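You operate a simulated robot arm through the tools that you are given. There is no shell and no other tool. Be economical: measure what you need, move in short steps, check, and stop when the job is done.

Carry out the task below with a simulated robot arm. There is one attempt and no reset: what you move stays moved.

## Task
Put things in order on the door end of the plank table. At the end: the brown round brush from the door end of the plank table is in the beige small crate; the brown jar stands where the brown round brush stood; the yellow brush stands on top of the brown ribbed tile; the beige pale block stands where the brown jar stood; whatever was shut is shut again. Leave all else as you found it, and nothing knocked over.

The check looks at the end state, three seconds after you hand in, the way a careful person would. Anything else that was tipped, shoved, dropped, spilled or broken makes it a failure.

## Robot
A 7-joint arm with a two-finger parallel gripper, fixed in place. Base frame: the origin is at the foot of the arm, x ahead of it, y to its left, z up; the work surface is at about z = 0. Readings come in mm, rad, newtons and seconds.
With the tool pointing down near the work surface it reaches from about 240 to 620 mm from the base axis. Its first joint turns from -1.152 to 1.152 rad. Payload 2.6 kg.
The tool frame sits at the grasp point between the pads (the TCP): z along the fingers, y along the line on which they close. The tips reach 30 mm beyond it. Largest opening 94 mm; finger width 28, thickness 10; the body of the gripper, 50 by 96 mm, starts 55 mm behind the TCP.
Orientation is told as [roll, pitch, yaw] about the base's x, y, z axes, in that order, counted from this pose: with the fingers straight down and closing along the base's y, the tool's x points along the base's -x, its y along +y and its z along -z.

## Interface
- The arm moves only by the tool drive_tool. Its argument "plan" is a list of rows, each a list of 3 entries, a list of its own where there are three numbers: the turn, a rotation vector about the tool's x, y, z in units of 120 degrees (1.0 is 120 degrees), then the shift along the tool's x, y, z in units of 200 mm (1.0 is 200 mm), then the opening in per cent of the stroke, from 0 (shut) to 100 (fully open). In form: [[[wx, wy, wz], [dx, dy, dz], jaw], ...]. A call has 1 to 8 rows; each row is the pose to reach, as a shift and turn from the pose commanded when the call began, along the tool's axes at that moment. A call with a number of a shift or a turn outside -1 to 1 is refused whole. Rows are played at 5 a second. More than 50 mm and 0.15 rad between two rows, or a gripper value outside its range, and nothing of the call is played. A pose out of reach is approached as far as the arm can. The call stops where the force on the tool passes 40 N (or 10 N more than at its start, if that is more) or the arm is blocked; 0.2 s more then pass. Each finger travels about 72 mm/s and halts on what it meets, pressing with about 32 N; the grip force reading is that of the motor and also rises with nothing between the fingers. The clock runs only during rows and for 0.2 s after the last one: add rows that repeat a pose to give the fingers time. The reply holds the time, the measured pose of the TCP, the force on the tool along the base axes, the opening and the grip force, in the units named above and with some noise.
- Cameras (640 x 400 px; columns grow to the right, rows downward): "scene" is fixed at [34.2, 437.2, 550.8]; the picture's right is [-0.77, -0.64, 0.00], its down [-0.44, 0.52, -0.73] and it looks along [0.47, -0.56, -0.68] (base axes); focal length 237 px, centre (320, 200). "wrist" rides on the gripper at [-37, 0, -58] in the tool frame; the picture's right is [0.00, -1.00, 0.00], its down [0.97, 0.00, -0.24] and it looks along [0.24, 0.00, 0.97] (tool axes); focal length 218 px, centre (320, 200).
- grab_frame(camera): a new picture of that camera. It takes no simulated time.
- measure_at(camera, pixels): for up to 12 pixels [column, row] of the newest picture of that camera ("zoom" is the newest enlarged one), the place [x, y, z] in the base frame of the surface seen there, good to about 2 mm. It takes no simulated time.
- enlarge(camera, box): a new picture of the part [left, top, right, bottom] of that camera's present view, enlarged. It takes no simulated time.
- close_job(): hands the job in; it is judged then, once.

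Go step by step. Measure first, check grasps and placings, and put right what went wrong. The budget is 80 turns and 38 pictures, counting those below and the enlarged ones. Unless the task says otherwise, let go and move clear before handing in, and close with one line.

The tools are called after "Emit:" as name(argument=value, ...) on one line, values as JSON. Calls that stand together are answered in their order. drive_tool: Moves the arm, as the interface text tells. Its arguments: {"type":"object","properties":{"plan":{"type":"array","items":{"type":"array"}}},"required":["plan"]} The other tools are called the same way: grab_frame (camera) takes a picture; measure_at (camera, pixels) gives the place of the surface under pixels of a picture; enlarge (camera, box) takes an enlarged picture of a part of a camera's view; close_job () hands the job in.

At the start:

```text
t: 0.0
ee_pos: [334.5, 264.0, 351.9]
ee_rot: [0.0, 0.0, 0.001]
force: [-0.8, -0.2, -0.2]
gripper_width: 93.9
finger_force: 0.0
```

scene: 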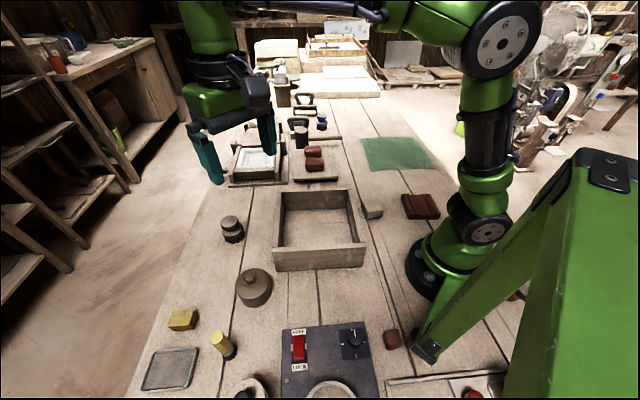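
wrist: 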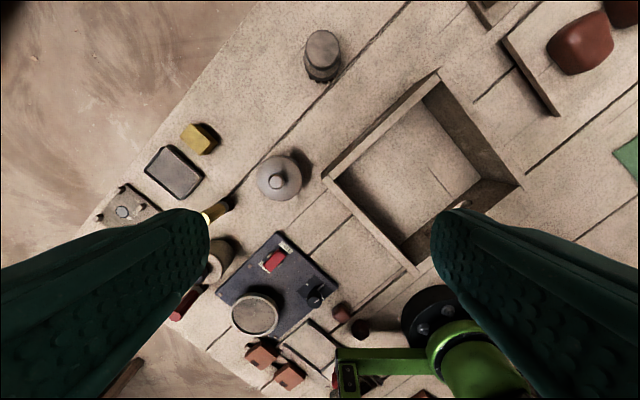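

The scene shows a table with many objects; I need close-ups to identify the brushes, jar, crate, tile and block.

Emit:
enlarge(camera="scene", box=[130, 200, 450, 400])

Emit:
enlarge(camera="scene", box=[210, 20, 450, 220])

Emit:
enlarge(camera="wrist", box=[80, 120, 400, 400])

```text
2.00 times, centred on (290, 300) of scene
```

zoom: 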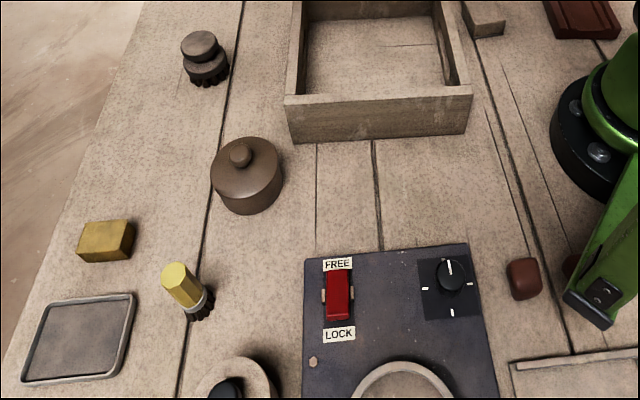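

```text
2.00 times, centred on (330, 120) of scene
```

zoom: 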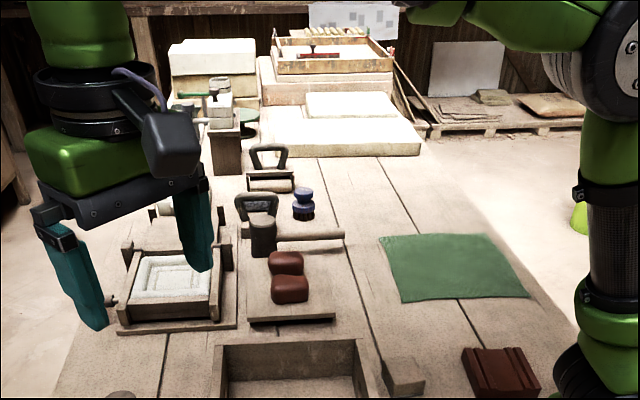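

```text
1.43 times, centred on (240, 260) of wrist
```

zoom: 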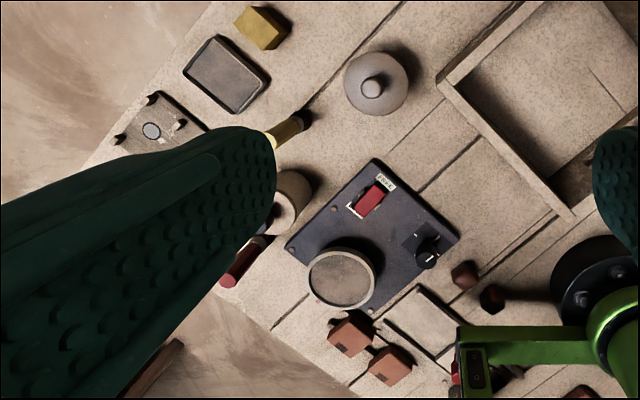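

I take the brown round brush as (232,229), the jar (254,287), yellow brush (222,345), crate (320,230), ribbed tile (421,206), and possibly the pale block (371,208). Measuring them.

Emit:
grab_frame(camera="scene")

Emit:
measure_at(camera="scene", pixels=[[230, 220], [232, 238], [250, 274], [253, 290], [218, 337], [229, 354], [320, 230], [420, 204], [368, 204], [374, 213], [183, 316], [391, 337]])

Emit:
enlarge(camera="scene", box=[340, 170, 460, 245])

```text
32 pictures are left
```

scene: 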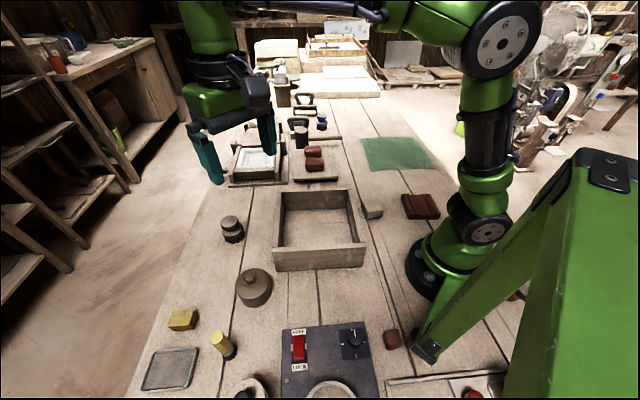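

```text
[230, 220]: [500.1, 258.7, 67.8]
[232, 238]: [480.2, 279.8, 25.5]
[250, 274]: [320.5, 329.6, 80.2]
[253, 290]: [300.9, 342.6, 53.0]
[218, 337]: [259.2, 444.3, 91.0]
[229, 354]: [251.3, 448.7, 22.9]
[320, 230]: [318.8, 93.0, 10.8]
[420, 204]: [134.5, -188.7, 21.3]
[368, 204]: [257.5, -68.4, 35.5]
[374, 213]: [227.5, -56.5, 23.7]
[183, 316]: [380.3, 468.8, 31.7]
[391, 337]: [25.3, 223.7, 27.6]
```

```text
5.33 times, centred on (400, 208) of scene
```

zoom: 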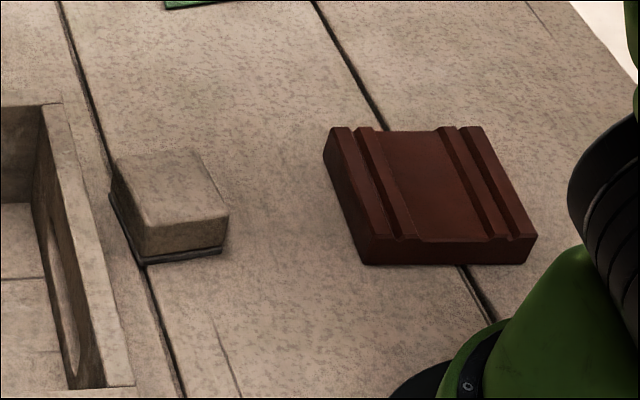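

The block (170,200 in zoom) and the ribbed tile are clear. Measuring their corners.

Emit:
measure_at(camera="zoom", pixels=[[118, 160], [195, 153], [226, 212], [146, 220], [345, 130], [482, 130], [530, 232], [372, 232], [430, 145], [430, 230], [300, 200], [90, 230]])

Emit:
enlarge(camera="scene", box=[200, 200, 296, 260])

```text
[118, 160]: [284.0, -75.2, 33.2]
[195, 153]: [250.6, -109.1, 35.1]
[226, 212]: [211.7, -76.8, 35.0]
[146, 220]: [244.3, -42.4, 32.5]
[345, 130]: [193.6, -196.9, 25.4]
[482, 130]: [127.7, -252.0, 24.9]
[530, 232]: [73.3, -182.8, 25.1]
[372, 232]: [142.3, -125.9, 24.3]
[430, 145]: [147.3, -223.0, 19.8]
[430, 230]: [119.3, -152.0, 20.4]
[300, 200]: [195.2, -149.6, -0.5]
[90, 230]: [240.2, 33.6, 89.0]
```

```text
6.67 times, centred on (248, 230) of scene
```

zoom: 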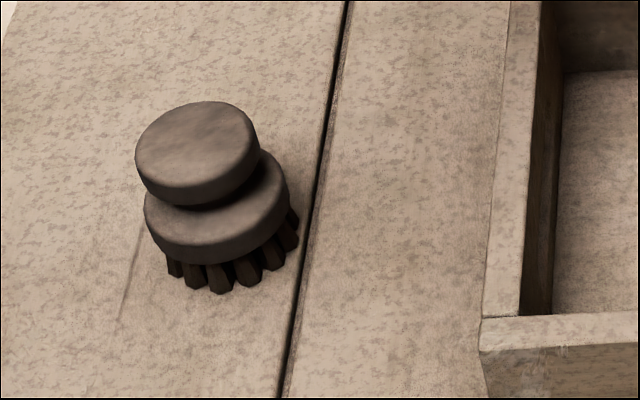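

The brush has a round knob on a round body. Measuring its extents, the crate walls and jar.

Emit:
measure_at(camera="zoom", pixels=[[200, 120], [140, 150], [255, 145], [197, 182], [196, 140], [147, 205], [287, 190], [205, 245], [178, 275], [220, 290], [293, 245], [500, 200]])

Emit:
enlarge(camera="scene", box=[210, 255, 306, 315])

Emit:
measure_at(camera="scene", pixels=[[282, 192], [350, 190], [365, 246], [274, 252], [290, 240], [288, 205], [344, 205], [352, 238], [320, 249], [318, 191], [278, 225], [358, 220]])

```text
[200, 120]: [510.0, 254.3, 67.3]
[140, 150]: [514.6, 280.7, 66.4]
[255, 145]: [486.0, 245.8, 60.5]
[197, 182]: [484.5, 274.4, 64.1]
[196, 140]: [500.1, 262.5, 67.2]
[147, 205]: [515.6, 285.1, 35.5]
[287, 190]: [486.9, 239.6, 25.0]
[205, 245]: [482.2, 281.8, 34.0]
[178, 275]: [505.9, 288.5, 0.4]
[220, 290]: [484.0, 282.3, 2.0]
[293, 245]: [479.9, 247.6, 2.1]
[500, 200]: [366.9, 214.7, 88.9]
```

```text
6.67 times, centred on (258, 285) of scene
```

zoom: 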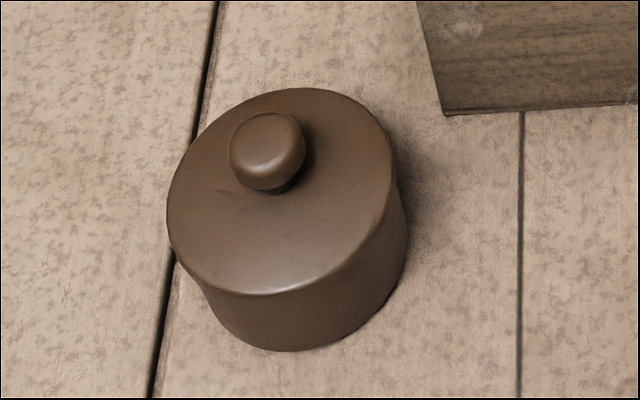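

```text
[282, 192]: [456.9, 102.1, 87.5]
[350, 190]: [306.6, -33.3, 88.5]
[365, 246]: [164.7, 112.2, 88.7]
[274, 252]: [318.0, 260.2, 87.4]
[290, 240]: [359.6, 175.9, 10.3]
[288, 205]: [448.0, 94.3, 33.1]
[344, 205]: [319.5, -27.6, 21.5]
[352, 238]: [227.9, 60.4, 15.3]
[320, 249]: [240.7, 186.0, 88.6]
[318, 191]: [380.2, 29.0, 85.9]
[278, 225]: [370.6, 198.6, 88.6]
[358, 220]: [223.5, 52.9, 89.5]
```

Crate walls are 88 mm high with corners (457,102), (307,-33), (165,112), (318,260); the brush centre is near (500,263). Now the jar's rim, knob and body.

Emit:
measure_at(camera="zoom", pixels=[[265, 135], [235, 155], [300, 150], [170, 220], [385, 155], [290, 92], [265, 290], [290, 345], [402, 240], [225, 325], [265, 310], [390, 200]])

Emit:
enlarge(camera="scene", box=[194, 322, 274, 372])

```text
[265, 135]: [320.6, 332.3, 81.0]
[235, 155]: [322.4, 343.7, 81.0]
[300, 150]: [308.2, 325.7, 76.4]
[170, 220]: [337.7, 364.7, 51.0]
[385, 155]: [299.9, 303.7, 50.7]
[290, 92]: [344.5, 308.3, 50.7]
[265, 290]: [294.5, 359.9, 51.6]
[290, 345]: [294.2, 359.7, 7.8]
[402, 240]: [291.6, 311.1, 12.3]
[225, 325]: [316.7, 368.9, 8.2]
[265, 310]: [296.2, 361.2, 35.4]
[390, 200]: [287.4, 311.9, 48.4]
```

```text
8.00 times, centred on (234, 347) of scene
```

zoom: 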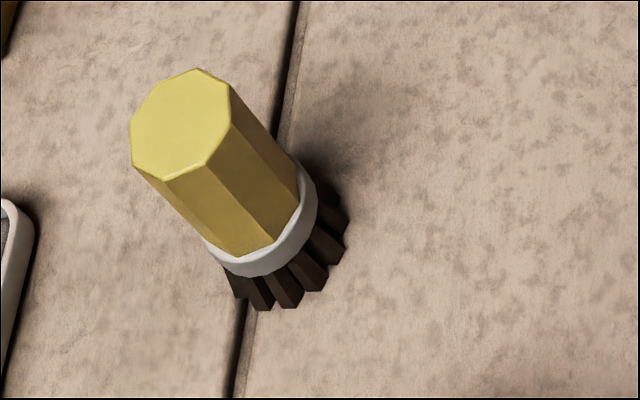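

The jar is centred at about (319,334) with diameter 72. Now the yellow brush, and the first move: go over the brown brush.

Emit:
measure_at(camera="zoom", pixels=[[180, 120], [134, 140], [228, 100], [195, 72], [165, 177], [240, 250], [290, 165], [250, 270], [312, 190], [265, 305], [342, 235], [240, 293]])

Emit:
drive_tool(plan=[[[0, 0, 0], [-0.2, 0, 0], 100], [[0, 0, 0], [-0.4, 0, 0], 100], [[0, 0, 0], [-0.6, 0, 0.1], 100], [[0, 0, 0], [-0.83, -0.005, 0.2], 100], [[0, 0, 0], [-0.83, -0.005, 0.4], 100], [[0, 0, 0], [-0.83, -0.005, 0.6], 100], [[0, 0, 0], [-0.83, -0.005, 0.7], 100], [[0, 0, 0], [-0.83, -0.005, 0.7], 100]])

```text
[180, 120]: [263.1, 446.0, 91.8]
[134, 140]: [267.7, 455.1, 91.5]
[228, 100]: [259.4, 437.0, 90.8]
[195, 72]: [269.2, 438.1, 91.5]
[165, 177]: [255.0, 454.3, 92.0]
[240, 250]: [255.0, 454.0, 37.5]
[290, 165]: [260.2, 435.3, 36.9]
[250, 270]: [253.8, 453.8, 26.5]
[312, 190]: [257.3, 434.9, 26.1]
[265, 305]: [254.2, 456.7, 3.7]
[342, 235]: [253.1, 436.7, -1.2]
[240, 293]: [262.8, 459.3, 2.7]
```

```text
refused: row 4 steps farther than a row can; nothing moved
```

Yellow brush centre is about (262,446), 91 mm high. Row 4's step was slightly too long, so I resend with smaller steps.

Emit:
drive_tool(plan=[[[0, 0, 0], [-0.21, 0, 0], 100], [[0, 0, 0], [-0.42, 0, 0], 100], [[0, 0, 0], [-0.63, 0, 0.1], 100], [[0, 0, 0], [-0.83, -0.005, 0.2], 100], [[0, 0, 0], [-0.83, -0.005, 0.4], 100], [[0, 0, 0], [-0.83, -0.005, 0.6], 100], [[0, 0, 0], [-0.83, -0.005, 0.8], 100], [[0, 0, 0], [-0.83, -0.005, 0.8], 100]])

Emit:
grab_frame(camera="wrist")

```text
t: 1.8
ee_pos: [499.4, 265.3, 192.2]
ee_rot: [0.001, -0.001, -0.001]
force: [0.2, -0.3, 0.6]
gripper_width: 93.9
finger_force: 0.0
out of reach, approached as far as the arm can: row 4
```

```text
27 pictures are left
```

wrist: 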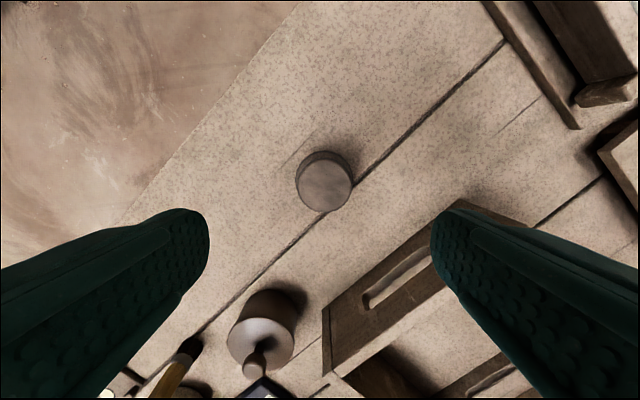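

The brush sits at (324,183) below the open jaws. Checking its exact centre from above.

Emit:
measure_at(camera="wrist", pixels=[[300, 185], [350, 185], [325, 163], [325, 208], [325, 186]])

```text
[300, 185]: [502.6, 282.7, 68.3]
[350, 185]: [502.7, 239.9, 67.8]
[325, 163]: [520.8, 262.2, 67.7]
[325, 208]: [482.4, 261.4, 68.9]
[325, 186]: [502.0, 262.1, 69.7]
```

Brush centre is (501.5,262). Descending to TCP z≈42 and closing on its body.

Emit:
drive_tool(plan=[[[0, 0, 0], [-0.005, -0.005, 0.22], 100], [[0, 0, 0], [-0.005, -0.005, 0.44], 100], [[0, 0, 0], [-0.005, -0.005, 0.62], 100], [[0, 0, 0], [-0.005, -0.005, 0.75], 100], [[0, 0, 0], [-0.005, -0.005, 0.75], 50], [[0, 0, 0], [-0.005, -0.005, 0.75], 20], [[0, 0, 0], [-0.005, -0.005, 0.75], 20], [[0, 0, 0], [-0.005, -0.005, 0.75], 20]])

```text
t: 3.6
ee_pos: [500.9, 264.6, 40.8]
ee_rot: [0.001, -0.001, 0.0]
force: [0.6, -0.7, 0.2]
gripper_width: 56.0
finger_force: 31.7
```

Held (56 mm, 31.7 N). Lifting and checking.

Emit:
drive_tool(plan=[[[0, 0, 0], [0, 0, -0.15], 20], [[0, 0, 0], [0, 0, -0.35], 20], [[0, 0, 0], [0, 0, -0.55], 20], [[0, 0, 0], [0, 0, -0.7], 20], [[0, 0, 0], [0.19, -0.15, -0.7], 20], [[0, 0, 0], [0.38, -0.3, -0.7], 20], [[0, 0, 0], [0.57, -0.45, -0.7], 20], [[0, 0, 0], [0.57, -0.45, -0.7], 20]])

Emit:
measure_at(camera="scene", pixels=[[320, 230], [310, 220], [330, 220], [330, 240], [300, 235]])

```text
t: 5.4
ee_pos: [389.0, 170.7, 182.9]
ee_rot: [-0.001, 0.001, 0.001]
force: [-0.5, 0.1, -0.6]
gripper_width: 56.2
finger_force: 32.2
```

```text
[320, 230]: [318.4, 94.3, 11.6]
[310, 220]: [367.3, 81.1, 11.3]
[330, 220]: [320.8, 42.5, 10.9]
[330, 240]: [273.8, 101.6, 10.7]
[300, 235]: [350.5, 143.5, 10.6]
```

Brush is held above the crate edge; crate floor is z≈11. Moving to its centre, then lowering to z≈54 and releasing.

Emit:
drive_tool(plan=[[[0, 0, 0], [0.19, -0.155, 0], 20], [[0, 0, 0], [0.38, -0.31, 0], 20], [[0, 0, 0], [0.38, -0.31, 0.22], 20], [[0, 0, 0], [0.38, -0.31, 0.44], 20], [[0, 0, 0], [0.38, -0.31, 0.58], 20], [[0, 0, 0], [0.38, -0.31, 0.63], 20], [[0, 0, 0], [0.38, -0.31, 0.64], 20], [[0, 0, 0], [0.38, -0.31, 0.64], 20]])

Emit:
grab_frame(camera="scene")

```text
t: 7.2
ee_pos: [311.0, 109.9, 52.7]
ee_rot: [0.0, -0.001, 0.001]
force: [0.1, -0.5, -1.1]
gripper_width: 56.2
finger_force: 31.6
```

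```text
26 pictures are left
```

scene: 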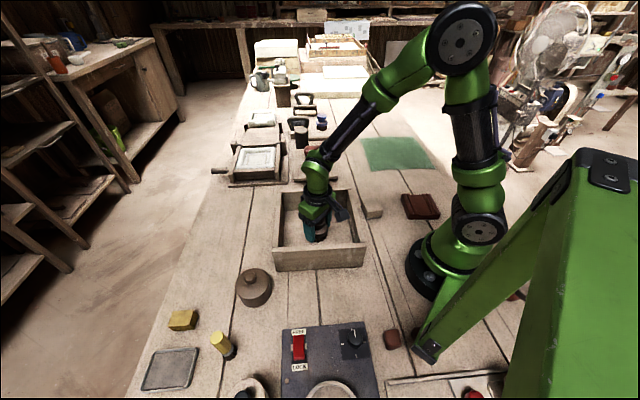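

At the crate floor. Lowering 1 mm, releasing, and lifting out.

Emit:
drive_tool(plan=[[[0, 0, 0], [0, 0, 0.005], 20], [[0, 0, 0], [0, 0, 0.005], 60], [[0, 0, 0], [0, 0, 0.005], 75], [[0, 0, 0], [0, 0, 0.005], 75], [[0, 0, 0], [0, 0, -0.15], 75], [[0, 0, 0], [0, 0, -0.4], 75], [[0, 0, 0], [0, 0, -0.64], 90], [[0, 0, 0], [0, 0, -0.64], 100]])

Emit:
grab_frame(camera="wrist")

```text
t: 9.0
ee_pos: [310.2, 108.6, 183.4]
ee_rot: [-0.001, 0.002, -0.001]
force: [-0.2, -0.6, 0.6]
gripper_width: 94.0
finger_force: 0.0
```

```text
25 pictures are left
```

wrist: 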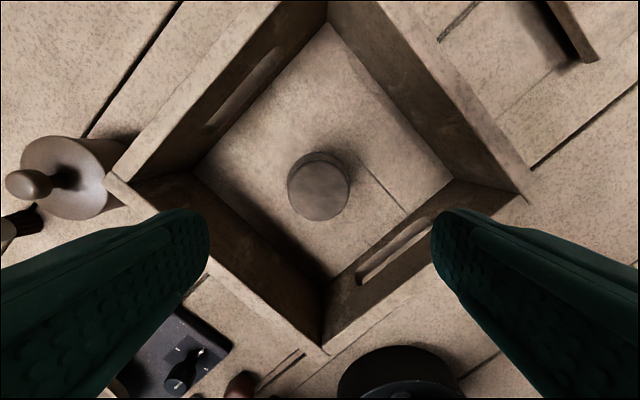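

The brush stands upright in the crate (318,185). Moving over the jar.

Emit:
drive_tool(plan=[[[0, 0, 0], [-0.01, 0.2, 0], 100], [[0, 0, 0], [-0.02, 0.4, 0], 100], [[0, 0, 0], [-0.03, 0.6, 0], 100], [[0, 0, 0], [-0.04, 0.8, 0], 100], [[0, 0, 0], [-0.04, 1.0, 0], 100], [[0, 0, 0], [-0.04, 1.0, 0], 100]])

Emit:
grab_frame(camera="wrist")

```text
t: 10.4
ee_pos: [320.2, 313.3, 180.8]
ee_rot: [0.0, 0.001, -0.001]
force: [-0.3, -0.2, -0.2]
gripper_width: 94.1
finger_force: 0.1
```

```text
24 pictures are left
```

wrist: 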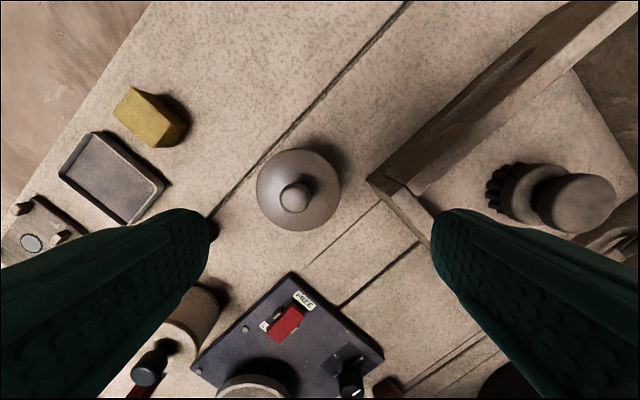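

Verifying the jar's centre from this view.

Emit:
measure_at(camera="wrist", pixels=[[258, 190], [340, 190], [298, 151], [298, 229], [294, 197], [276, 220], [320, 220]])

```text
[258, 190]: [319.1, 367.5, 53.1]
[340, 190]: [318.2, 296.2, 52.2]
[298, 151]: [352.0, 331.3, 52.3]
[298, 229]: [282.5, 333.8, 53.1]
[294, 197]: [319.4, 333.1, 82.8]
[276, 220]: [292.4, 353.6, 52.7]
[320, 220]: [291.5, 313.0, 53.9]
```

Jar centre (318,333). Descending around it to z≈36 and closing.

Emit:
drive_tool(plan=[[[0, 0, 0], [0.006, 0.105, 0], 100], [[0, 0, 0], [0.006, 0.105, 0.22], 100], [[0, 0, 0], [0.006, 0.105, 0.44], 100], [[0, 0, 0], [0.006, 0.105, 0.62], 100], [[0, 0, 0], [0.006, 0.105, 0.73], 100], [[0, 0, 0], [0.006, 0.105, 0.73], 60], [[0, 0, 0], [0.006, 0.105, 0.73], 50], [[0, 0, 0], [0.006, 0.105, 0.73], 50]])

```text
t: 12.2
ee_pos: [320.2, 332.5, 33.0]
ee_rot: [0.0, -0.001, -0.001]
force: [0.0, 0.3, 0.1]
gripper_width: 75.9
finger_force: 31.9
```

Held at 75.9 mm. Lifting and heading to the brush's old spot (501.5,262).

Emit:
drive_tool(plan=[[[0, 0, 0], [0, 0, -0.1], 50], [[0, 0, 0], [0, 0, -0.3], 50], [[0, 0, 0], [0, 0, -0.5], 50], [[0, 0, 0], [-0.2, -0.08, -0.5], 50], [[0, 0, 0], [-0.4, -0.16, -0.5], 50], [[0, 0, 0], [-0.6, -0.24, -0.5], 50], [[0, 0, 0], [-0.8, -0.32, -0.5], 50], [[0, 0, 0], [-0.8, -0.32, -0.5], 50]])

Emit:
grab_frame(camera="scene")

```text
t: 14.0
ee_pos: [481.3, 266.7, 135.0]
ee_rot: [0.001, -0.001, 0.001]
force: [0.2, 0.2, -4.4]
gripper_width: 76.0
finger_force: 31.5
```

```text
23 pictures are left
```

scene: 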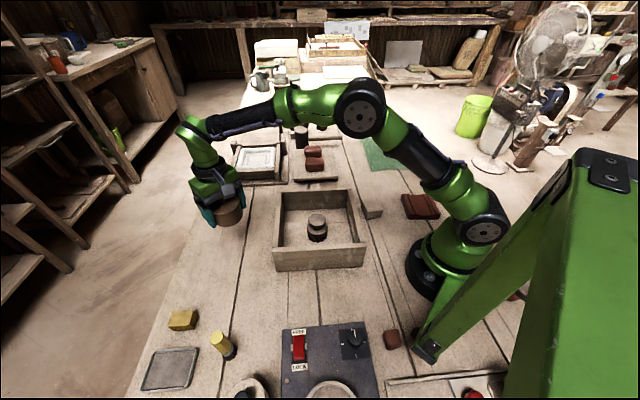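

Jar hangs upright. Final shift to the spot and lowering back to table level.

Emit:
drive_tool(plan=[[[0, 0, 0], [-0.115, -0.033, 0], 50], [[0, 0, 0], [-0.115, -0.033, 0.2], 50], [[0, 0, 0], [-0.115, -0.033, 0.4], 50], [[0, 0, 0], [-0.115, -0.033, 0.47], 50], [[0, 0, 0], [-0.115, -0.033, 0.495], 50], [[0, 0, 0], [-0.115, -0.033, 0.497], 50], [[0, 0, 0], [-0.115, -0.033, 0.497], 50]])

```text
t: 15.6
ee_pos: [500.7, 261.4, 35.9]
ee_rot: [-0.001, 0.001, 0.0]
force: [-0.4, -0.5, -4.3]
gripper_width: 75.9
finger_force: 31.9
```

Still hanging by a hair (force −4.3 N is the jar's weight). Lowering the last half-millimetre, releasing and lifting.

Emit:
drive_tool(plan=[[[0, 0, 0], [0, 0, 0.004], 50], [[0, 0, 0], [0, 0, 0.004], 80], [[0, 0, 0], [0, 0, 0.004], 100], [[0, 0, 0], [0, 0, 0.004], 100], [[0, 0, 0], [0, 0, -0.15], 100], [[0, 0, 0], [0, 0, -0.35], 100], [[0, 0, 0], [0, 0, -0.55], 100], [[0, 0, 0], [0, 0, -0.73], 100]])

Emit:
grab_frame(camera="wrist")

```text
t: 17.4
ee_pos: [501.0, 260.5, 182.8]
ee_rot: [0.001, -0.001, 0.0]
force: [-0.4, 0.3, 0.7]
gripper_width: 93.9
finger_force: 0.0
```

```text
22 pictures are left
```

wrist: 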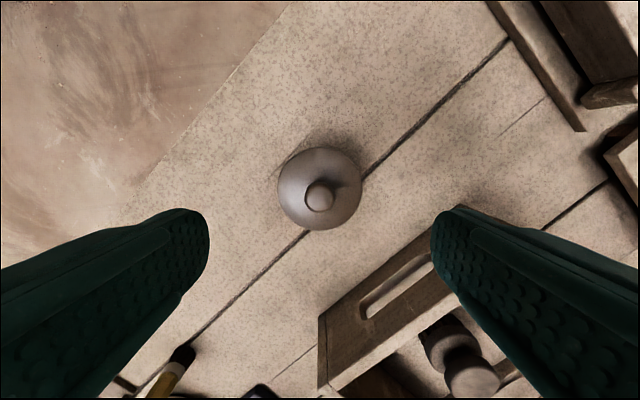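

Jar stands on the spot (320,188). Next the block: travelling back over the crate while turning the tool 48°.

Emit:
drive_tool(plan=[[[0, 0, -0.067], [0.125, -0.166, -0.05], 100], [[0, 0, -0.133], [0.25, -0.333, -0.1], 100], [[0, 0, -0.2], [0.375, -0.5, -0.1], 100], [[0, 0, -0.267], [0.5, -0.666, -0.1], 100], [[0, 0, -0.333], [0.625, -0.833, -0.1], 100], [[0, 0, -0.4], [0.75, -1.0, -0.1], 100], [[0, 0, -0.4], [0.75, -1.0, -0.1], 100]])

```text
t: 19.0
ee_pos: [351.1, 62.1, 202.6]
ee_rot: [0.001, 0.0, 0.84]
force: [0.4, -0.7, -0.3]
gripper_width: 94.0
finger_force: 0.0
```

Yaw is right. Moving over the block.

Emit:
drive_tool(plan=[[[0, 0, 0], [0.215, -0.02, 0], 100], [[0, 0, 0], [0.43, -0.04, 0], 100], [[0, 0, 0], [0.645, -0.06, 0], 100], [[0, 0, 0], [0.859, -0.077, 0], 100], [[0, 0, 0], [0.859, -0.077, 0], 100]])

Emit:
grab_frame(camera="wrist")

```text
t: 20.2
ee_pos: [247.5, -77.2, 202.9]
ee_rot: [0.001, 0.0, 0.838]
force: [-0.5, -0.4, -0.7]
gripper_width: 93.9
finger_force: 0.1
```

```text
21 pictures are left
```

wrist: 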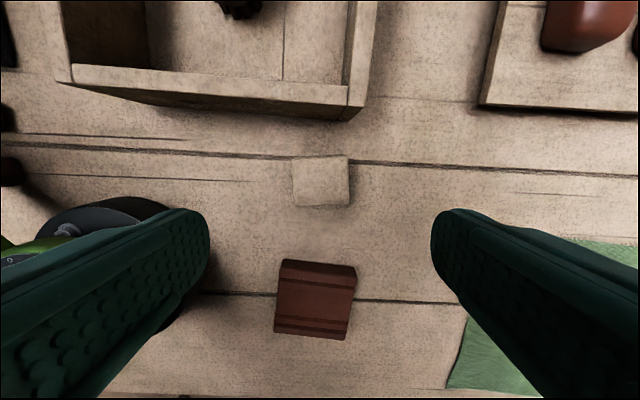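

Block appears at (320,181), nearly aligned. Measuring its corners and the tile.

Emit:
enlarge(camera="wrist", box=[256, 145, 384, 345])

Emit:
measure_at(camera="wrist", pixels=[[295, 182], [348, 182], [322, 159], [322, 203], [296, 160], [297, 204], [346, 159], [348, 203], [284, 285], [350, 290], [281, 315], [348, 325]])

```text
2.00 times, centred on (320, 245) of wrist
```

zoom: 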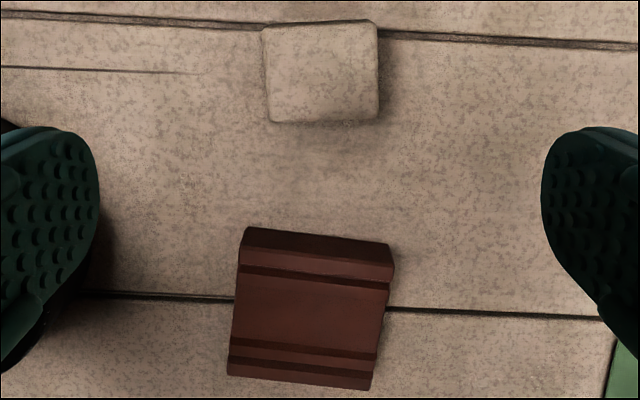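

```text
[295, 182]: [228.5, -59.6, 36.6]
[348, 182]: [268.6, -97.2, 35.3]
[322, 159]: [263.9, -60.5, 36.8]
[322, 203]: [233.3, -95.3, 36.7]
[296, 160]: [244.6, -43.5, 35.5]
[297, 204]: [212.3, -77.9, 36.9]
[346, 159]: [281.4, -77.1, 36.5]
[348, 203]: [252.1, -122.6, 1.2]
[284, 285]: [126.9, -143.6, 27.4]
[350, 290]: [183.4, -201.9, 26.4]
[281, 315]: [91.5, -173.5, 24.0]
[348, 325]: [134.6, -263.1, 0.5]
```

Block centre (248,−78), turned about 3–4° more. Descending to z≈36 and gripping.

Emit:
drive_tool(plan=[[[0, 0, -0.03], [0.006, -0.008, 0.2], 100], [[0, 0, -0.03], [0.006, -0.008, 0.4], 100], [[0, 0, -0.03], [0.006, -0.008, 0.6], 100], [[0, 0, -0.03], [0.006, -0.008, 0.75], 100], [[0, 0, -0.03], [0.006, -0.008, 0.83], 100], [[0, 0, -0.03], [0.006, -0.008, 0.83], 50], [[0, 0, -0.03], [0.006, -0.008, 0.83], 25], [[0, 0, -0.03], [0.006, -0.008, 0.83], 25]])

```text
t: 22.0
ee_pos: [246.8, -80.7, 37.2]
ee_rot: [0.001, 0.001, 0.903]
force: [-0.1, 0.6, 0.0]
gripper_width: 63.7
finger_force: 32.2
```

Opening halted at 63.7 mm, wider than the top I measured. Checking before lifting.

Emit:
enlarge(camera="wrist", box=[160, 100, 480, 300])

Emit:
enlarge(camera="scene", box=[320, 160, 448, 240])

```text
2.00 times, centred on (320, 200) of wrist
```

zoom: 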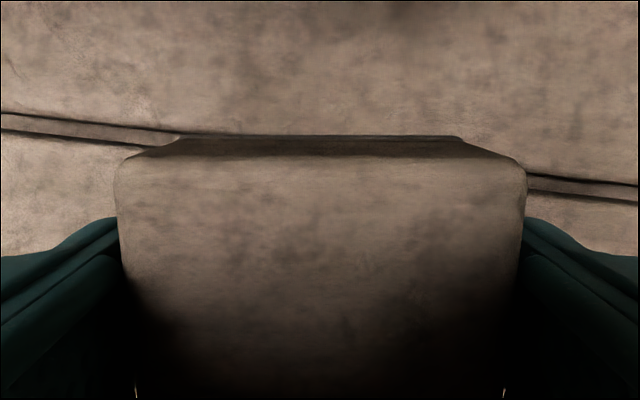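

```text
5.00 times, centred on (384, 200) of scene
```

zoom: 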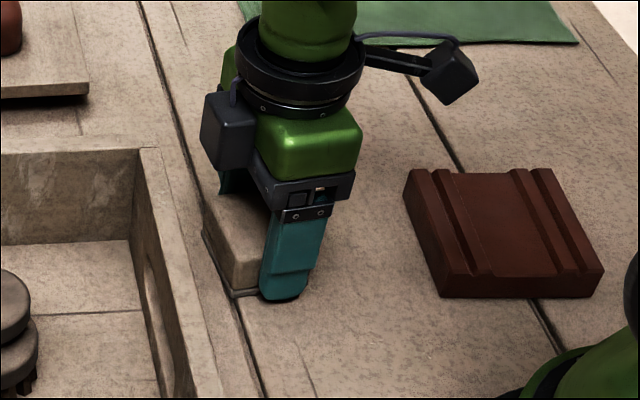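

Grip is square on the block. Lifting and looking at what is left beneath it.

Emit:
drive_tool(plan=[[[0, 0, 0], [0, 0, -0.05], 25], [[0, 0, 0], [0, 0, -0.2], 25], [[0, 0, 0], [0, 0, -0.4], 25], [[0, 0, 0], [0, 0, -0.6], 25], [[0, 0, 0], [0, 0, -0.75], 25], [[0, 0, 0], [0, 0, -0.75], 25]])

Emit:
enlarge(camera="scene", box=[300, 130, 428, 210])

```text
t: 23.4
ee_pos: [247.3, -79.7, 187.0]
ee_rot: [0.001, 0.0, 0.9]
force: [0.2, 0.9, -0.9]
gripper_width: 63.5
finger_force: 32.3
```

```text
5.00 times, centred on (364, 170) of scene
```

zoom: 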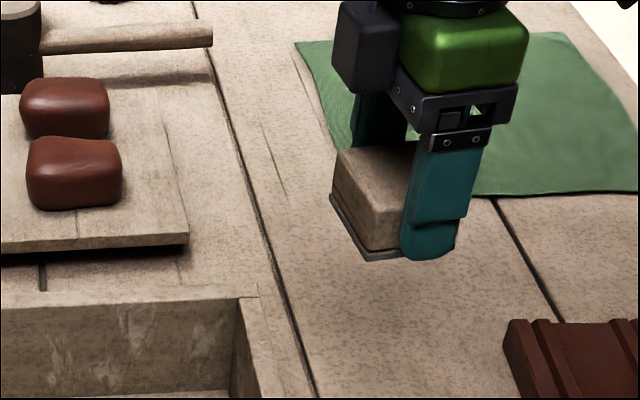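

Block is held whole, and nothing remains below. Carrying it over the crate towards the jar's old spot, in two halves.

Emit:
drive_tool(plan=[[[0, 0, 0], [-0.183, 0.1, 0], 25], [[0, 0, 0], [-0.366, 0.2, 0], 25], [[0, 0, 0], [-0.548, 0.301, 0], 25], [[0, 0, 0], [-0.731, 0.401, 0], 25], [[0, 0, 0], [-0.914, 0.502, 0], 25], [[0, 0, 0], [-0.914, 0.502, 0], 25]])

Emit:
drive_tool(plan=[[[0, 0, 0], [-0.183, 0.1, 0], 25], [[0, 0, 0], [-0.366, 0.2, 0], 25], [[0, 0, 0], [-0.548, 0.301, 0], 25], [[0, 0, 0], [-0.731, 0.401, 0], 25], [[0, 0, 0], [-0.914, 0.502, 0], 25], [[0, 0, 0], [-0.914, 0.502, 0], 25]])

Emit:
grab_frame(camera="wrist")

Emit:
grab_frame(camera="scene")

```text
t: 24.8
ee_pos: [281.2, 127.9, 189.5]
ee_rot: [0.0, 0.0, 0.901]
force: [0.1, -0.4, -1.5]
gripper_width: 63.7
finger_force: 32.1
```

```text
t: 26.2
ee_pos: [319.4, 332.4, 187.7]
ee_rot: [0.0, 0.001, 0.901]
force: [-0.8, 0.1, 0.0]
gripper_width: 63.6
finger_force: 32.1
```

```text
16 pictures are left
```

wrist: 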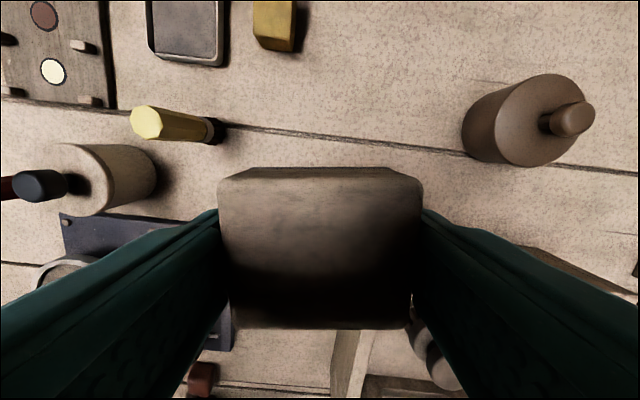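

```text
15 pictures are left
```

scene: 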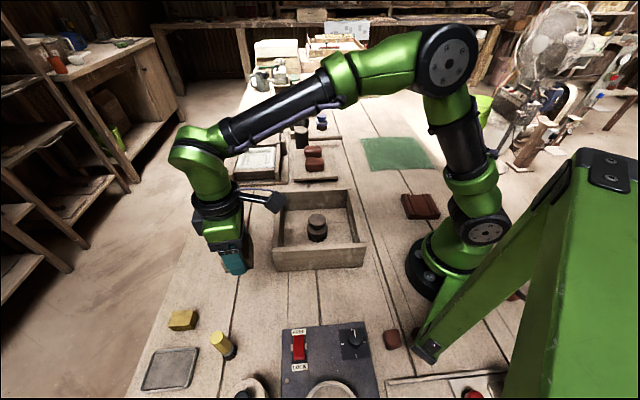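

Block is over (319,333), clear below. Lowering 150 mm.

Emit:
drive_tool(plan=[[[0, 0, 0], [0, 0, 0.2], 25], [[0, 0, 0], [0, 0, 0.4], 25], [[0, 0, 0], [0, 0, 0.6], 25], [[0, 0, 0], [0, 0, 0.7], 25], [[0, 0, 0], [0, 0, 0.745], 25], [[0, 0, 0], [0, 0, 0.75], 25], [[0, 0, 0], [0, 0, 0.75], 25]])

```text
t: 27.8
ee_pos: [318.2, 333.2, 35.2]
ee_rot: [0.0, -0.001, 0.901]
force: [-0.9, 0.0, 5.3]
gripper_width: 63.5
finger_force: 32.4
```

Contact felt (+5 N). Releasing and rising.

Emit:
drive_tool(plan=[[[0, 0, 0], [0, 0, -0.002], 60], [[0, 0, 0], [0, 0, -0.002], 100], [[0, 0, 0], [0, 0, -0.002], 100], [[0, 0, 0], [0, 0, -0.15], 100], [[0, 0, 0], [0, 0, -0.35], 100], [[0, 0, 0], [0, 0, -0.55], 100], [[0, 0, 0], [0, 0, -0.75], 100], [[0, 0, 0], [0, 0, -0.75], 100]])

Emit:
grab_frame(camera="wrist")

```text
t: 29.6
ee_pos: [319.2, 331.7, 187.4]
ee_rot: [0.0, 0.0, 0.901]
force: [0.6, 0.2, 0.6]
gripper_width: 94.3
finger_force: 0.0
```

```text
14 pictures are left
```

wrist: 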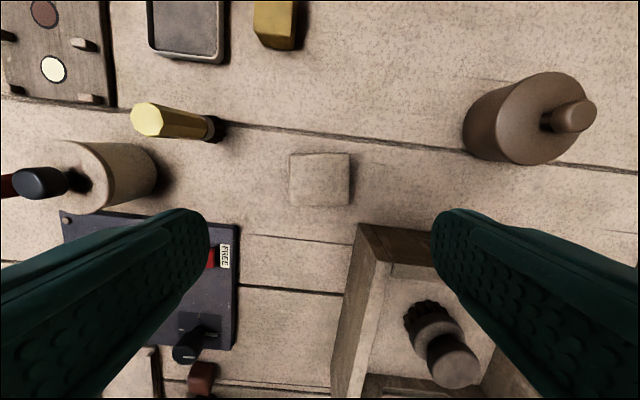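

The block stands on the spot. Now surveying around the yellow brush: holder, tray, and panel positions.

Emit:
measure_at(camera="wrist", pixels=[[320, 180], [90, 155], [128, 180], [150, 165], [45, 185], [223, 60], [150, 58], [145, 122], [68, 215], [215, 130], [235, 225], [293, 45]])

```text
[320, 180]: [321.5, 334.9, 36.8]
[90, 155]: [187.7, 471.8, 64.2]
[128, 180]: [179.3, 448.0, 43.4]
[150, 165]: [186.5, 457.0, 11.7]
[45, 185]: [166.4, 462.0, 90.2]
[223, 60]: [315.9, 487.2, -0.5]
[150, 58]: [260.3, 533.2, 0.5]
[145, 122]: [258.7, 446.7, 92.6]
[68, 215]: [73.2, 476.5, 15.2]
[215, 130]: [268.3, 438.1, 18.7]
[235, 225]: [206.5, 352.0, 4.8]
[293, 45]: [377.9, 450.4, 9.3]
```

Yellow brush has ample space around (holder edge 75 mm, tray 60 mm away). Moving above it.

Emit:
drive_tool(plan=[[[0, 0, 0], [-0.09, 0.19, 0], 100], [[0, 0, 0], [-0.18, 0.38, 0], 90], [[0, 0, 0], [-0.268, 0.571, 0], 75], [[0, 0, 0], [-0.268, 0.571, 0], 64]])

Emit:
grab_frame(camera="wrist")

```text
t: 30.6
ee_pos: [262.5, 444.9, 186.1]
ee_rot: [0.001, 0.0, 0.901]
force: [-1.1, -0.5, 0.1]
gripper_width: 60.3
finger_force: 0.1
```

```text
13 pictures are left
```

wrist: 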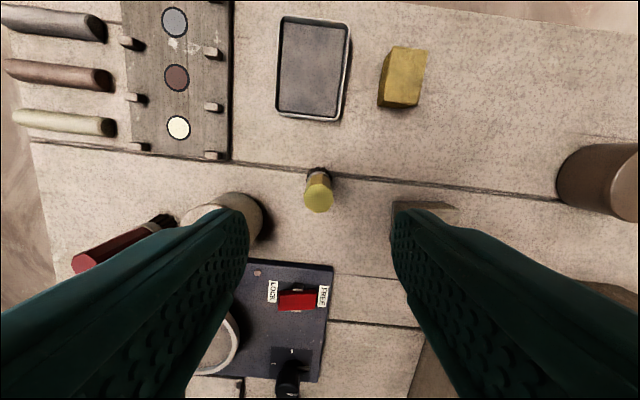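

Checking the yellow top's centre.

Emit:
measure_at(camera="wrist", pixels=[[307, 197], [330, 197], [318, 187], [318, 209], [318, 197]])

```text
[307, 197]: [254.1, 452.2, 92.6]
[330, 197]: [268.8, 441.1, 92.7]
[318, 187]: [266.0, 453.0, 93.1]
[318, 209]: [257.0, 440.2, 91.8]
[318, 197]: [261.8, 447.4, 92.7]
```

Centre (261.5,446.6), aligned with the tool. Descending to z≈71 and closing.

Emit:
drive_tool(plan=[[[0, 0, 0], [0, 0.004, 0.2], 64], [[0, 0, 0], [0, 0.004, 0.4], 64], [[0, 0, 0], [0, 0.004, 0.52], 64], [[0, 0, 0], [0, 0.004, 0.575], 64], [[0, 0, 0], [0, 0.004, 0.575], 30], [[0, 0, 0], [0, 0.004, 0.575], 10], [[0, 0, 0], [0, 0.004, 0.575], 5], [[0, 0, 0], [0, 0.004, 0.575], 5]])

```text
t: 32.4
ee_pos: [260.6, 446.0, 71.2]
ee_rot: [-0.002, -0.001, 0.9]
force: [-0.5, 0.7, 0.5]
gripper_width: 22.1
finger_force: 31.8
```

Held at 22 mm. Lifting 130 mm, then swinging round toward the tile on an arc while turning the wrist back.

Emit:
drive_tool(plan=[[[0, 0, 0], [0, 0, -0.2], 5], [[0, 0, 0], [0, 0, -0.42], 5], [[0, 0, 0], [0, 0, -0.65], 5], [[0, 0, 0.067], [0.147, -0.179, -0.65], 5], [[0, 0, 0.133], [0.294, -0.358, -0.65], 5], [[0, 0, 0.2], [0.442, -0.537, -0.65], 5], [[0, 0, 0.267], [0.589, -0.716, -0.65], 5], [[0, 0, 0.333], [0.736, -0.895, -0.65], 5]])

```text
t: 34.2
ee_pos: [310.9, 217.8, 202.1]
ee_rot: [-0.001, 0.001, 0.2]
force: [-0.6, -0.1, -0.8]
gripper_width: 22.0
finger_force: 32.3
```

On track. Continuing the arc over the crate.

Emit:
drive_tool(plan=[[[0, 0, 0.067], [0.05, -0.194, 0], 5], [[0, 0, 0.133], [0.1, -0.388, 0], 5], [[0, 0, 0.2], [0.15, -0.582, 0], 5], [[0, 0, 0.267], [0.2, -0.776, 0], 5], [[0, 0, 0.333], [0.25, -0.97, 0], 5], [[0, 0, 0.333], [0.25, -0.97, 0], 5]])

```text
t: 35.6
ee_pos: [299.1, 18.5, 201.3]
ee_rot: [0.0, 0.0, -0.495]
force: [0.0, -0.6, -0.2]
gripper_width: 21.8
finger_force: 31.6
```

Now past the crate. Continuing to (250,−130) and finishing the wrist turn, then looking.

Emit:
drive_tool(plan=[[[0, 0, 0.055], [-0.034, -0.195, 0], 5], [[0, 0, 0.109], [-0.068, -0.39, 0], 5], [[0, 0, 0.164], [-0.101, -0.584, 0], 5], [[0, 0, 0.219], [-0.135, -0.779, 0], 5], [[0, 0, 0.219], [-0.135, -0.779, 0], 5]])

Emit:
grab_frame(camera="wrist")

Emit:
enlarge(camera="scene", box=[300, 100, 492, 220])

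```text
t: 36.8
ee_pos: [248.7, -128.7, 202.1]
ee_rot: [-0.001, -0.001, -0.954]
force: [-1.2, -0.1, -1.1]
gripper_width: 22.4
finger_force: 32.0
```

```text
12 pictures are left
```

wrist: 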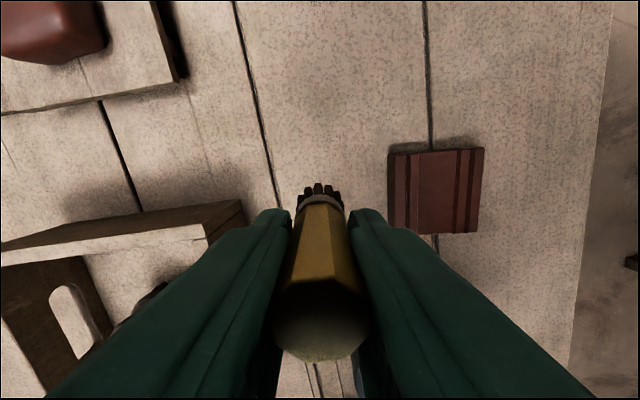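

```text
3.33 times, centred on (396, 160) of scene
```

zoom: 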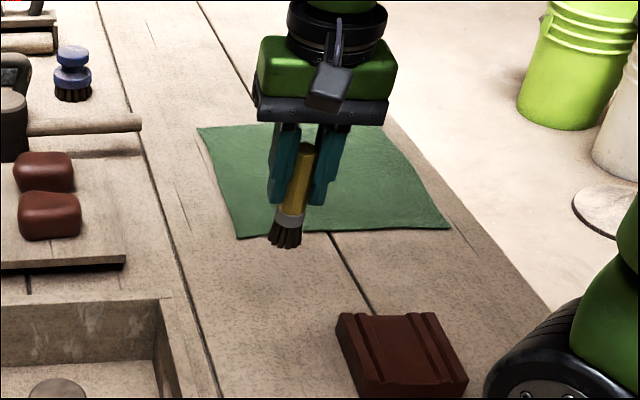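

The tile is at (436,192) and the brush hangs between the fingers. Measuring the tile's recess, its corners and the bristle end.

Emit:
measure_at(camera="wrist", pixels=[[436, 192], [425, 160], [452, 225], [415, 192], [455, 192], [389, 156], [482, 149], [477, 231], [391, 231], [320, 192], [303, 197], [337, 197]])

```text
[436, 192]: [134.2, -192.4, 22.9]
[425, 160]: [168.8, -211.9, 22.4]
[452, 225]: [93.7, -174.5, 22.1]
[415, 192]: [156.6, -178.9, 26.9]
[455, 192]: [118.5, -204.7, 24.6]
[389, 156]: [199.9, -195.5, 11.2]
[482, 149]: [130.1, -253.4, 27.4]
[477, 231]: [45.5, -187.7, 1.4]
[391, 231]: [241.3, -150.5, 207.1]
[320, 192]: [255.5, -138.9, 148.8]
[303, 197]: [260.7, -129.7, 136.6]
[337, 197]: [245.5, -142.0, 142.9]
```

The recess is only slightly wider than the bristles, so I need accuracy. Enlarging the tile.

Emit:
enlarge(camera="wrist", box=[372, 142, 500, 242])

```text
4.00 times, centred on (436, 192) of wrist
```

zoom: 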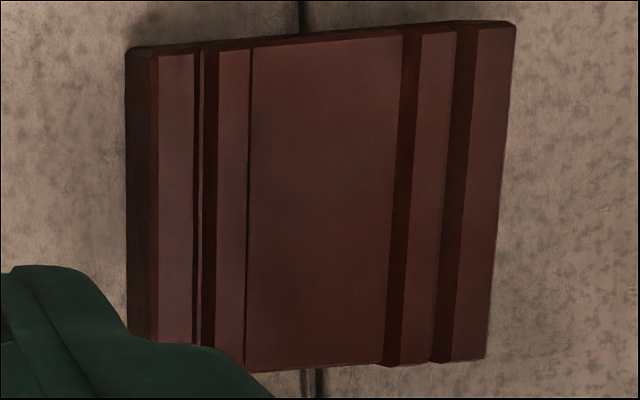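

The recess spans about 40 mm (zoom 247–408), leaving margin for the bristles. Measuring its edges.

Emit:
measure_at(camera="zoom", pixels=[[243, 80], [243, 200], [240, 320], [425, 80], [412, 200], [404, 320], [325, 80], [325, 200], [320, 320], [375, 200], [270, 200], [490, 190]])

```text
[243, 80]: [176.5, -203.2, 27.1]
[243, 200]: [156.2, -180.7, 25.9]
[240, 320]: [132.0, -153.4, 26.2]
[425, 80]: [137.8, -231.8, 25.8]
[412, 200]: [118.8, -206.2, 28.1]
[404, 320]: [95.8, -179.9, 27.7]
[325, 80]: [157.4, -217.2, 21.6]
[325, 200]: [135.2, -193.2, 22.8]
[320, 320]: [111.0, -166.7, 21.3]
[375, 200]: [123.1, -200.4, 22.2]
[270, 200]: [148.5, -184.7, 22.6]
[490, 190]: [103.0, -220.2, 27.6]
```

Recess centre line passes through (134,−189.5); I'll aim at (137.5,−193.5), 5 mm outward along the ribs for reach. Moving above it at height.

Emit:
drive_tool(plan=[[[0, 0, 0], [0.02, -0.16, 0], 5], [[0, 0, 0], [0.035, -0.32, 0], 5], [[0, 0, 0], [0.05, -0.48, 0], 5], [[0, 0, 0], [0.067, -0.642, 0], 5], [[0, 0, 0], [0.067, -0.642, 0], 5], [[0, 0, 0], [0.067, -0.642, 0.15], 5], [[0, 0, 0], [0.067, -0.642, 0.3], 5], [[0, 0, 0], [0.067, -0.642, 0.3], 5]])

Emit:
enlarge(camera="wrist", box=[240, 100, 400, 225])

Emit:
enlarge(camera="scene", box=[372, 150, 468, 225])

```text
t: 38.6
ee_pos: [137.3, -193.3, 141.5]
ee_rot: [0.0, 0.001, -0.953]
force: [-0.3, -0.8, -0.4]
gripper_width: 22.3
finger_force: 31.9
```

```text
3.20 times, centred on (320, 162) of wrist
```

zoom: 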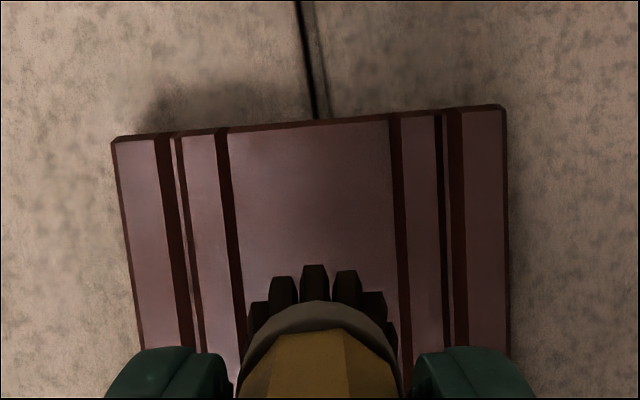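

```text
5.33 times, centred on (420, 188) of scene
```

zoom: 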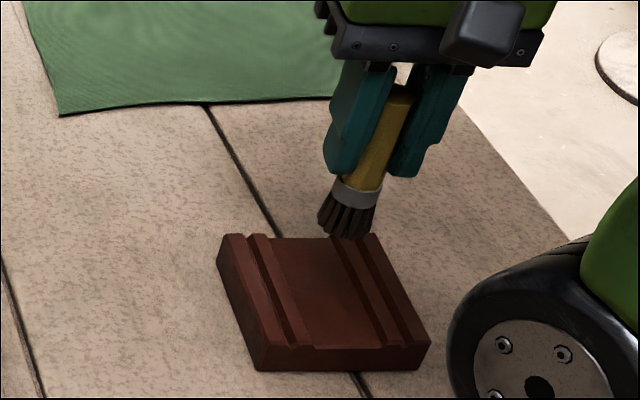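

Position reached exactly and the bristles (zoom col 316) are centred in the recess (240–400). Lowering to just above contact.

Emit:
drive_tool(plan=[[[0, 0, 0], [0, 0, 0.1], 5], [[0, 0, 0], [0, 0, 0.19], 5], [[0, 0, 0], [0, 0, 0.225], 5], [[0, 0, 0], [0, 0, 0.24], 5], [[0, 0, 0], [0, 0, 0.245], 5], [[0, 0, 0], [0, 0, 0.245], 5]])

Emit:
enlarge(camera="scene", box=[388, 170, 452, 220])

```text
t: 39.5
ee_pos: [137.8, -194.5, 97.6]
ee_rot: [0.002, 0.001, -0.955]
force: [-3.0, 3.3, 13.9]
gripper_width: 22.9
finger_force: 31.8
stopped in row 4: the force on the tool passed its limit (the readings are from after the stop); the commanded pose is now the measured one
```

```text
8.00 times, centred on (420, 195) of scene
```

zoom: 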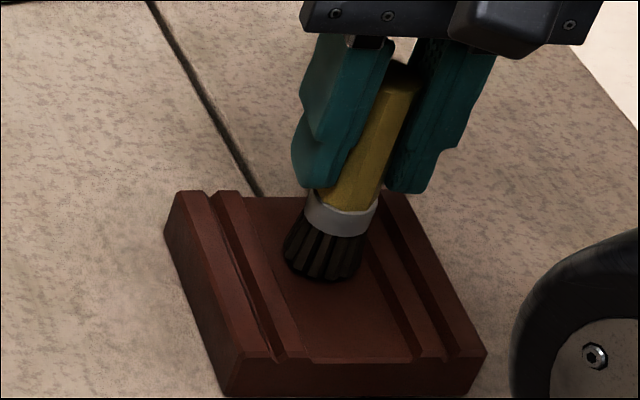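

Contact came at TCP 97.6, i.e. brush bottom near z≈26, rib height rather than the recess. Checking from the wrist whether the bristles sit on a rib.

Emit:
enlarge(camera="wrist", box=[256, 110, 384, 210])

Emit:
measure_at(camera="zoom", pixels=[[320, 100], [320, 200], [230, 200], [400, 200], [280, 250], [320, 250], [360, 250]])

```text
4.00 times, centred on (320, 160) of wrist
```

zoom: 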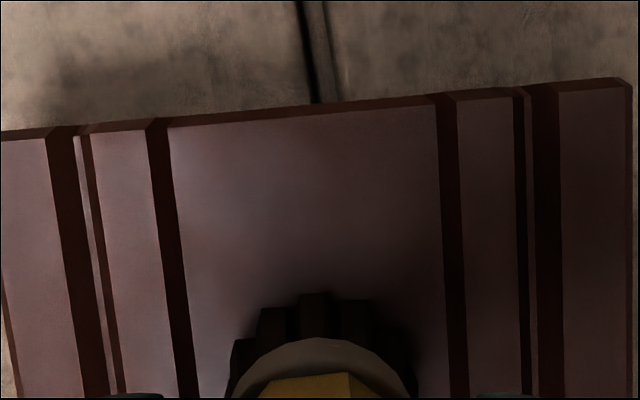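

```text
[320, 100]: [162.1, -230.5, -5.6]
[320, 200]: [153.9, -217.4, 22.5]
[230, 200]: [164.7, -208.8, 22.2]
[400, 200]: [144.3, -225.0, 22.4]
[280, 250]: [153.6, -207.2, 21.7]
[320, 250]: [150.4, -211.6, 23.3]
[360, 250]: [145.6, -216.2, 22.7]
```

Bristles (230–410) sit inside the recess (185–445), so it's contact with the tile's top. Easing the pressing force before release.

Emit:
drive_tool(plan=[[[0, 0, 0], [0, 0, -0.002], 5], [[0, 0, 0], [0, 0, -0.002], 5]])

Emit:
enlarge(camera="scene", box=[398, 190, 438, 215])

Emit:
measure_at(camera="zoom", pixels=[[200, 200], [240, 220], [160, 180], [320, 260], [200, 110], [230, 60]])

```text
t: 40.1
ee_pos: [137.8, -194.9, 97.7]
ee_rot: [0.001, -0.001, -0.955]
force: [-0.9, 0.0, -0.5]
gripper_width: 22.3
finger_force: 32.2
```

```text
16.00 times, centred on (418, 202) of scene
```

zoom: 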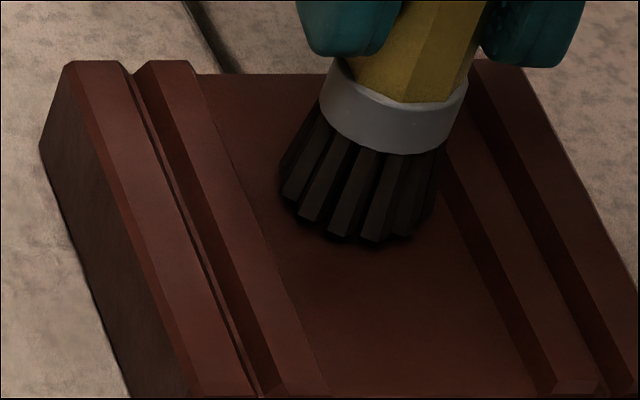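

```text
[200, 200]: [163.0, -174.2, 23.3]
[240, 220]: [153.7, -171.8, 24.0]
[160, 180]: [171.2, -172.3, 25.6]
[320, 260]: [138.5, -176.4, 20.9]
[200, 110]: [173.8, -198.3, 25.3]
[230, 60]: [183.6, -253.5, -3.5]
```

Force is now about zero and bristles sit at the recess surface. Checking bristle tip heights.

Emit:
measure_at(camera="zoom", pixels=[[288, 195], [310, 215], [340, 232], [373, 236], [405, 228], [330, 255], [375, 260], [335, 110], [400, 140], [460, 110]])

```text
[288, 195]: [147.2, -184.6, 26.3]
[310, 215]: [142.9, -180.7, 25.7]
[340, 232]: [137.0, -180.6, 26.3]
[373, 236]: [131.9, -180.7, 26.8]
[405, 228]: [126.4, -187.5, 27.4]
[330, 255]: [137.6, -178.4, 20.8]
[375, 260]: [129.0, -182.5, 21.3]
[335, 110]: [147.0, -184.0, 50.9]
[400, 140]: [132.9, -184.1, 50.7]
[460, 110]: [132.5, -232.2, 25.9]
```

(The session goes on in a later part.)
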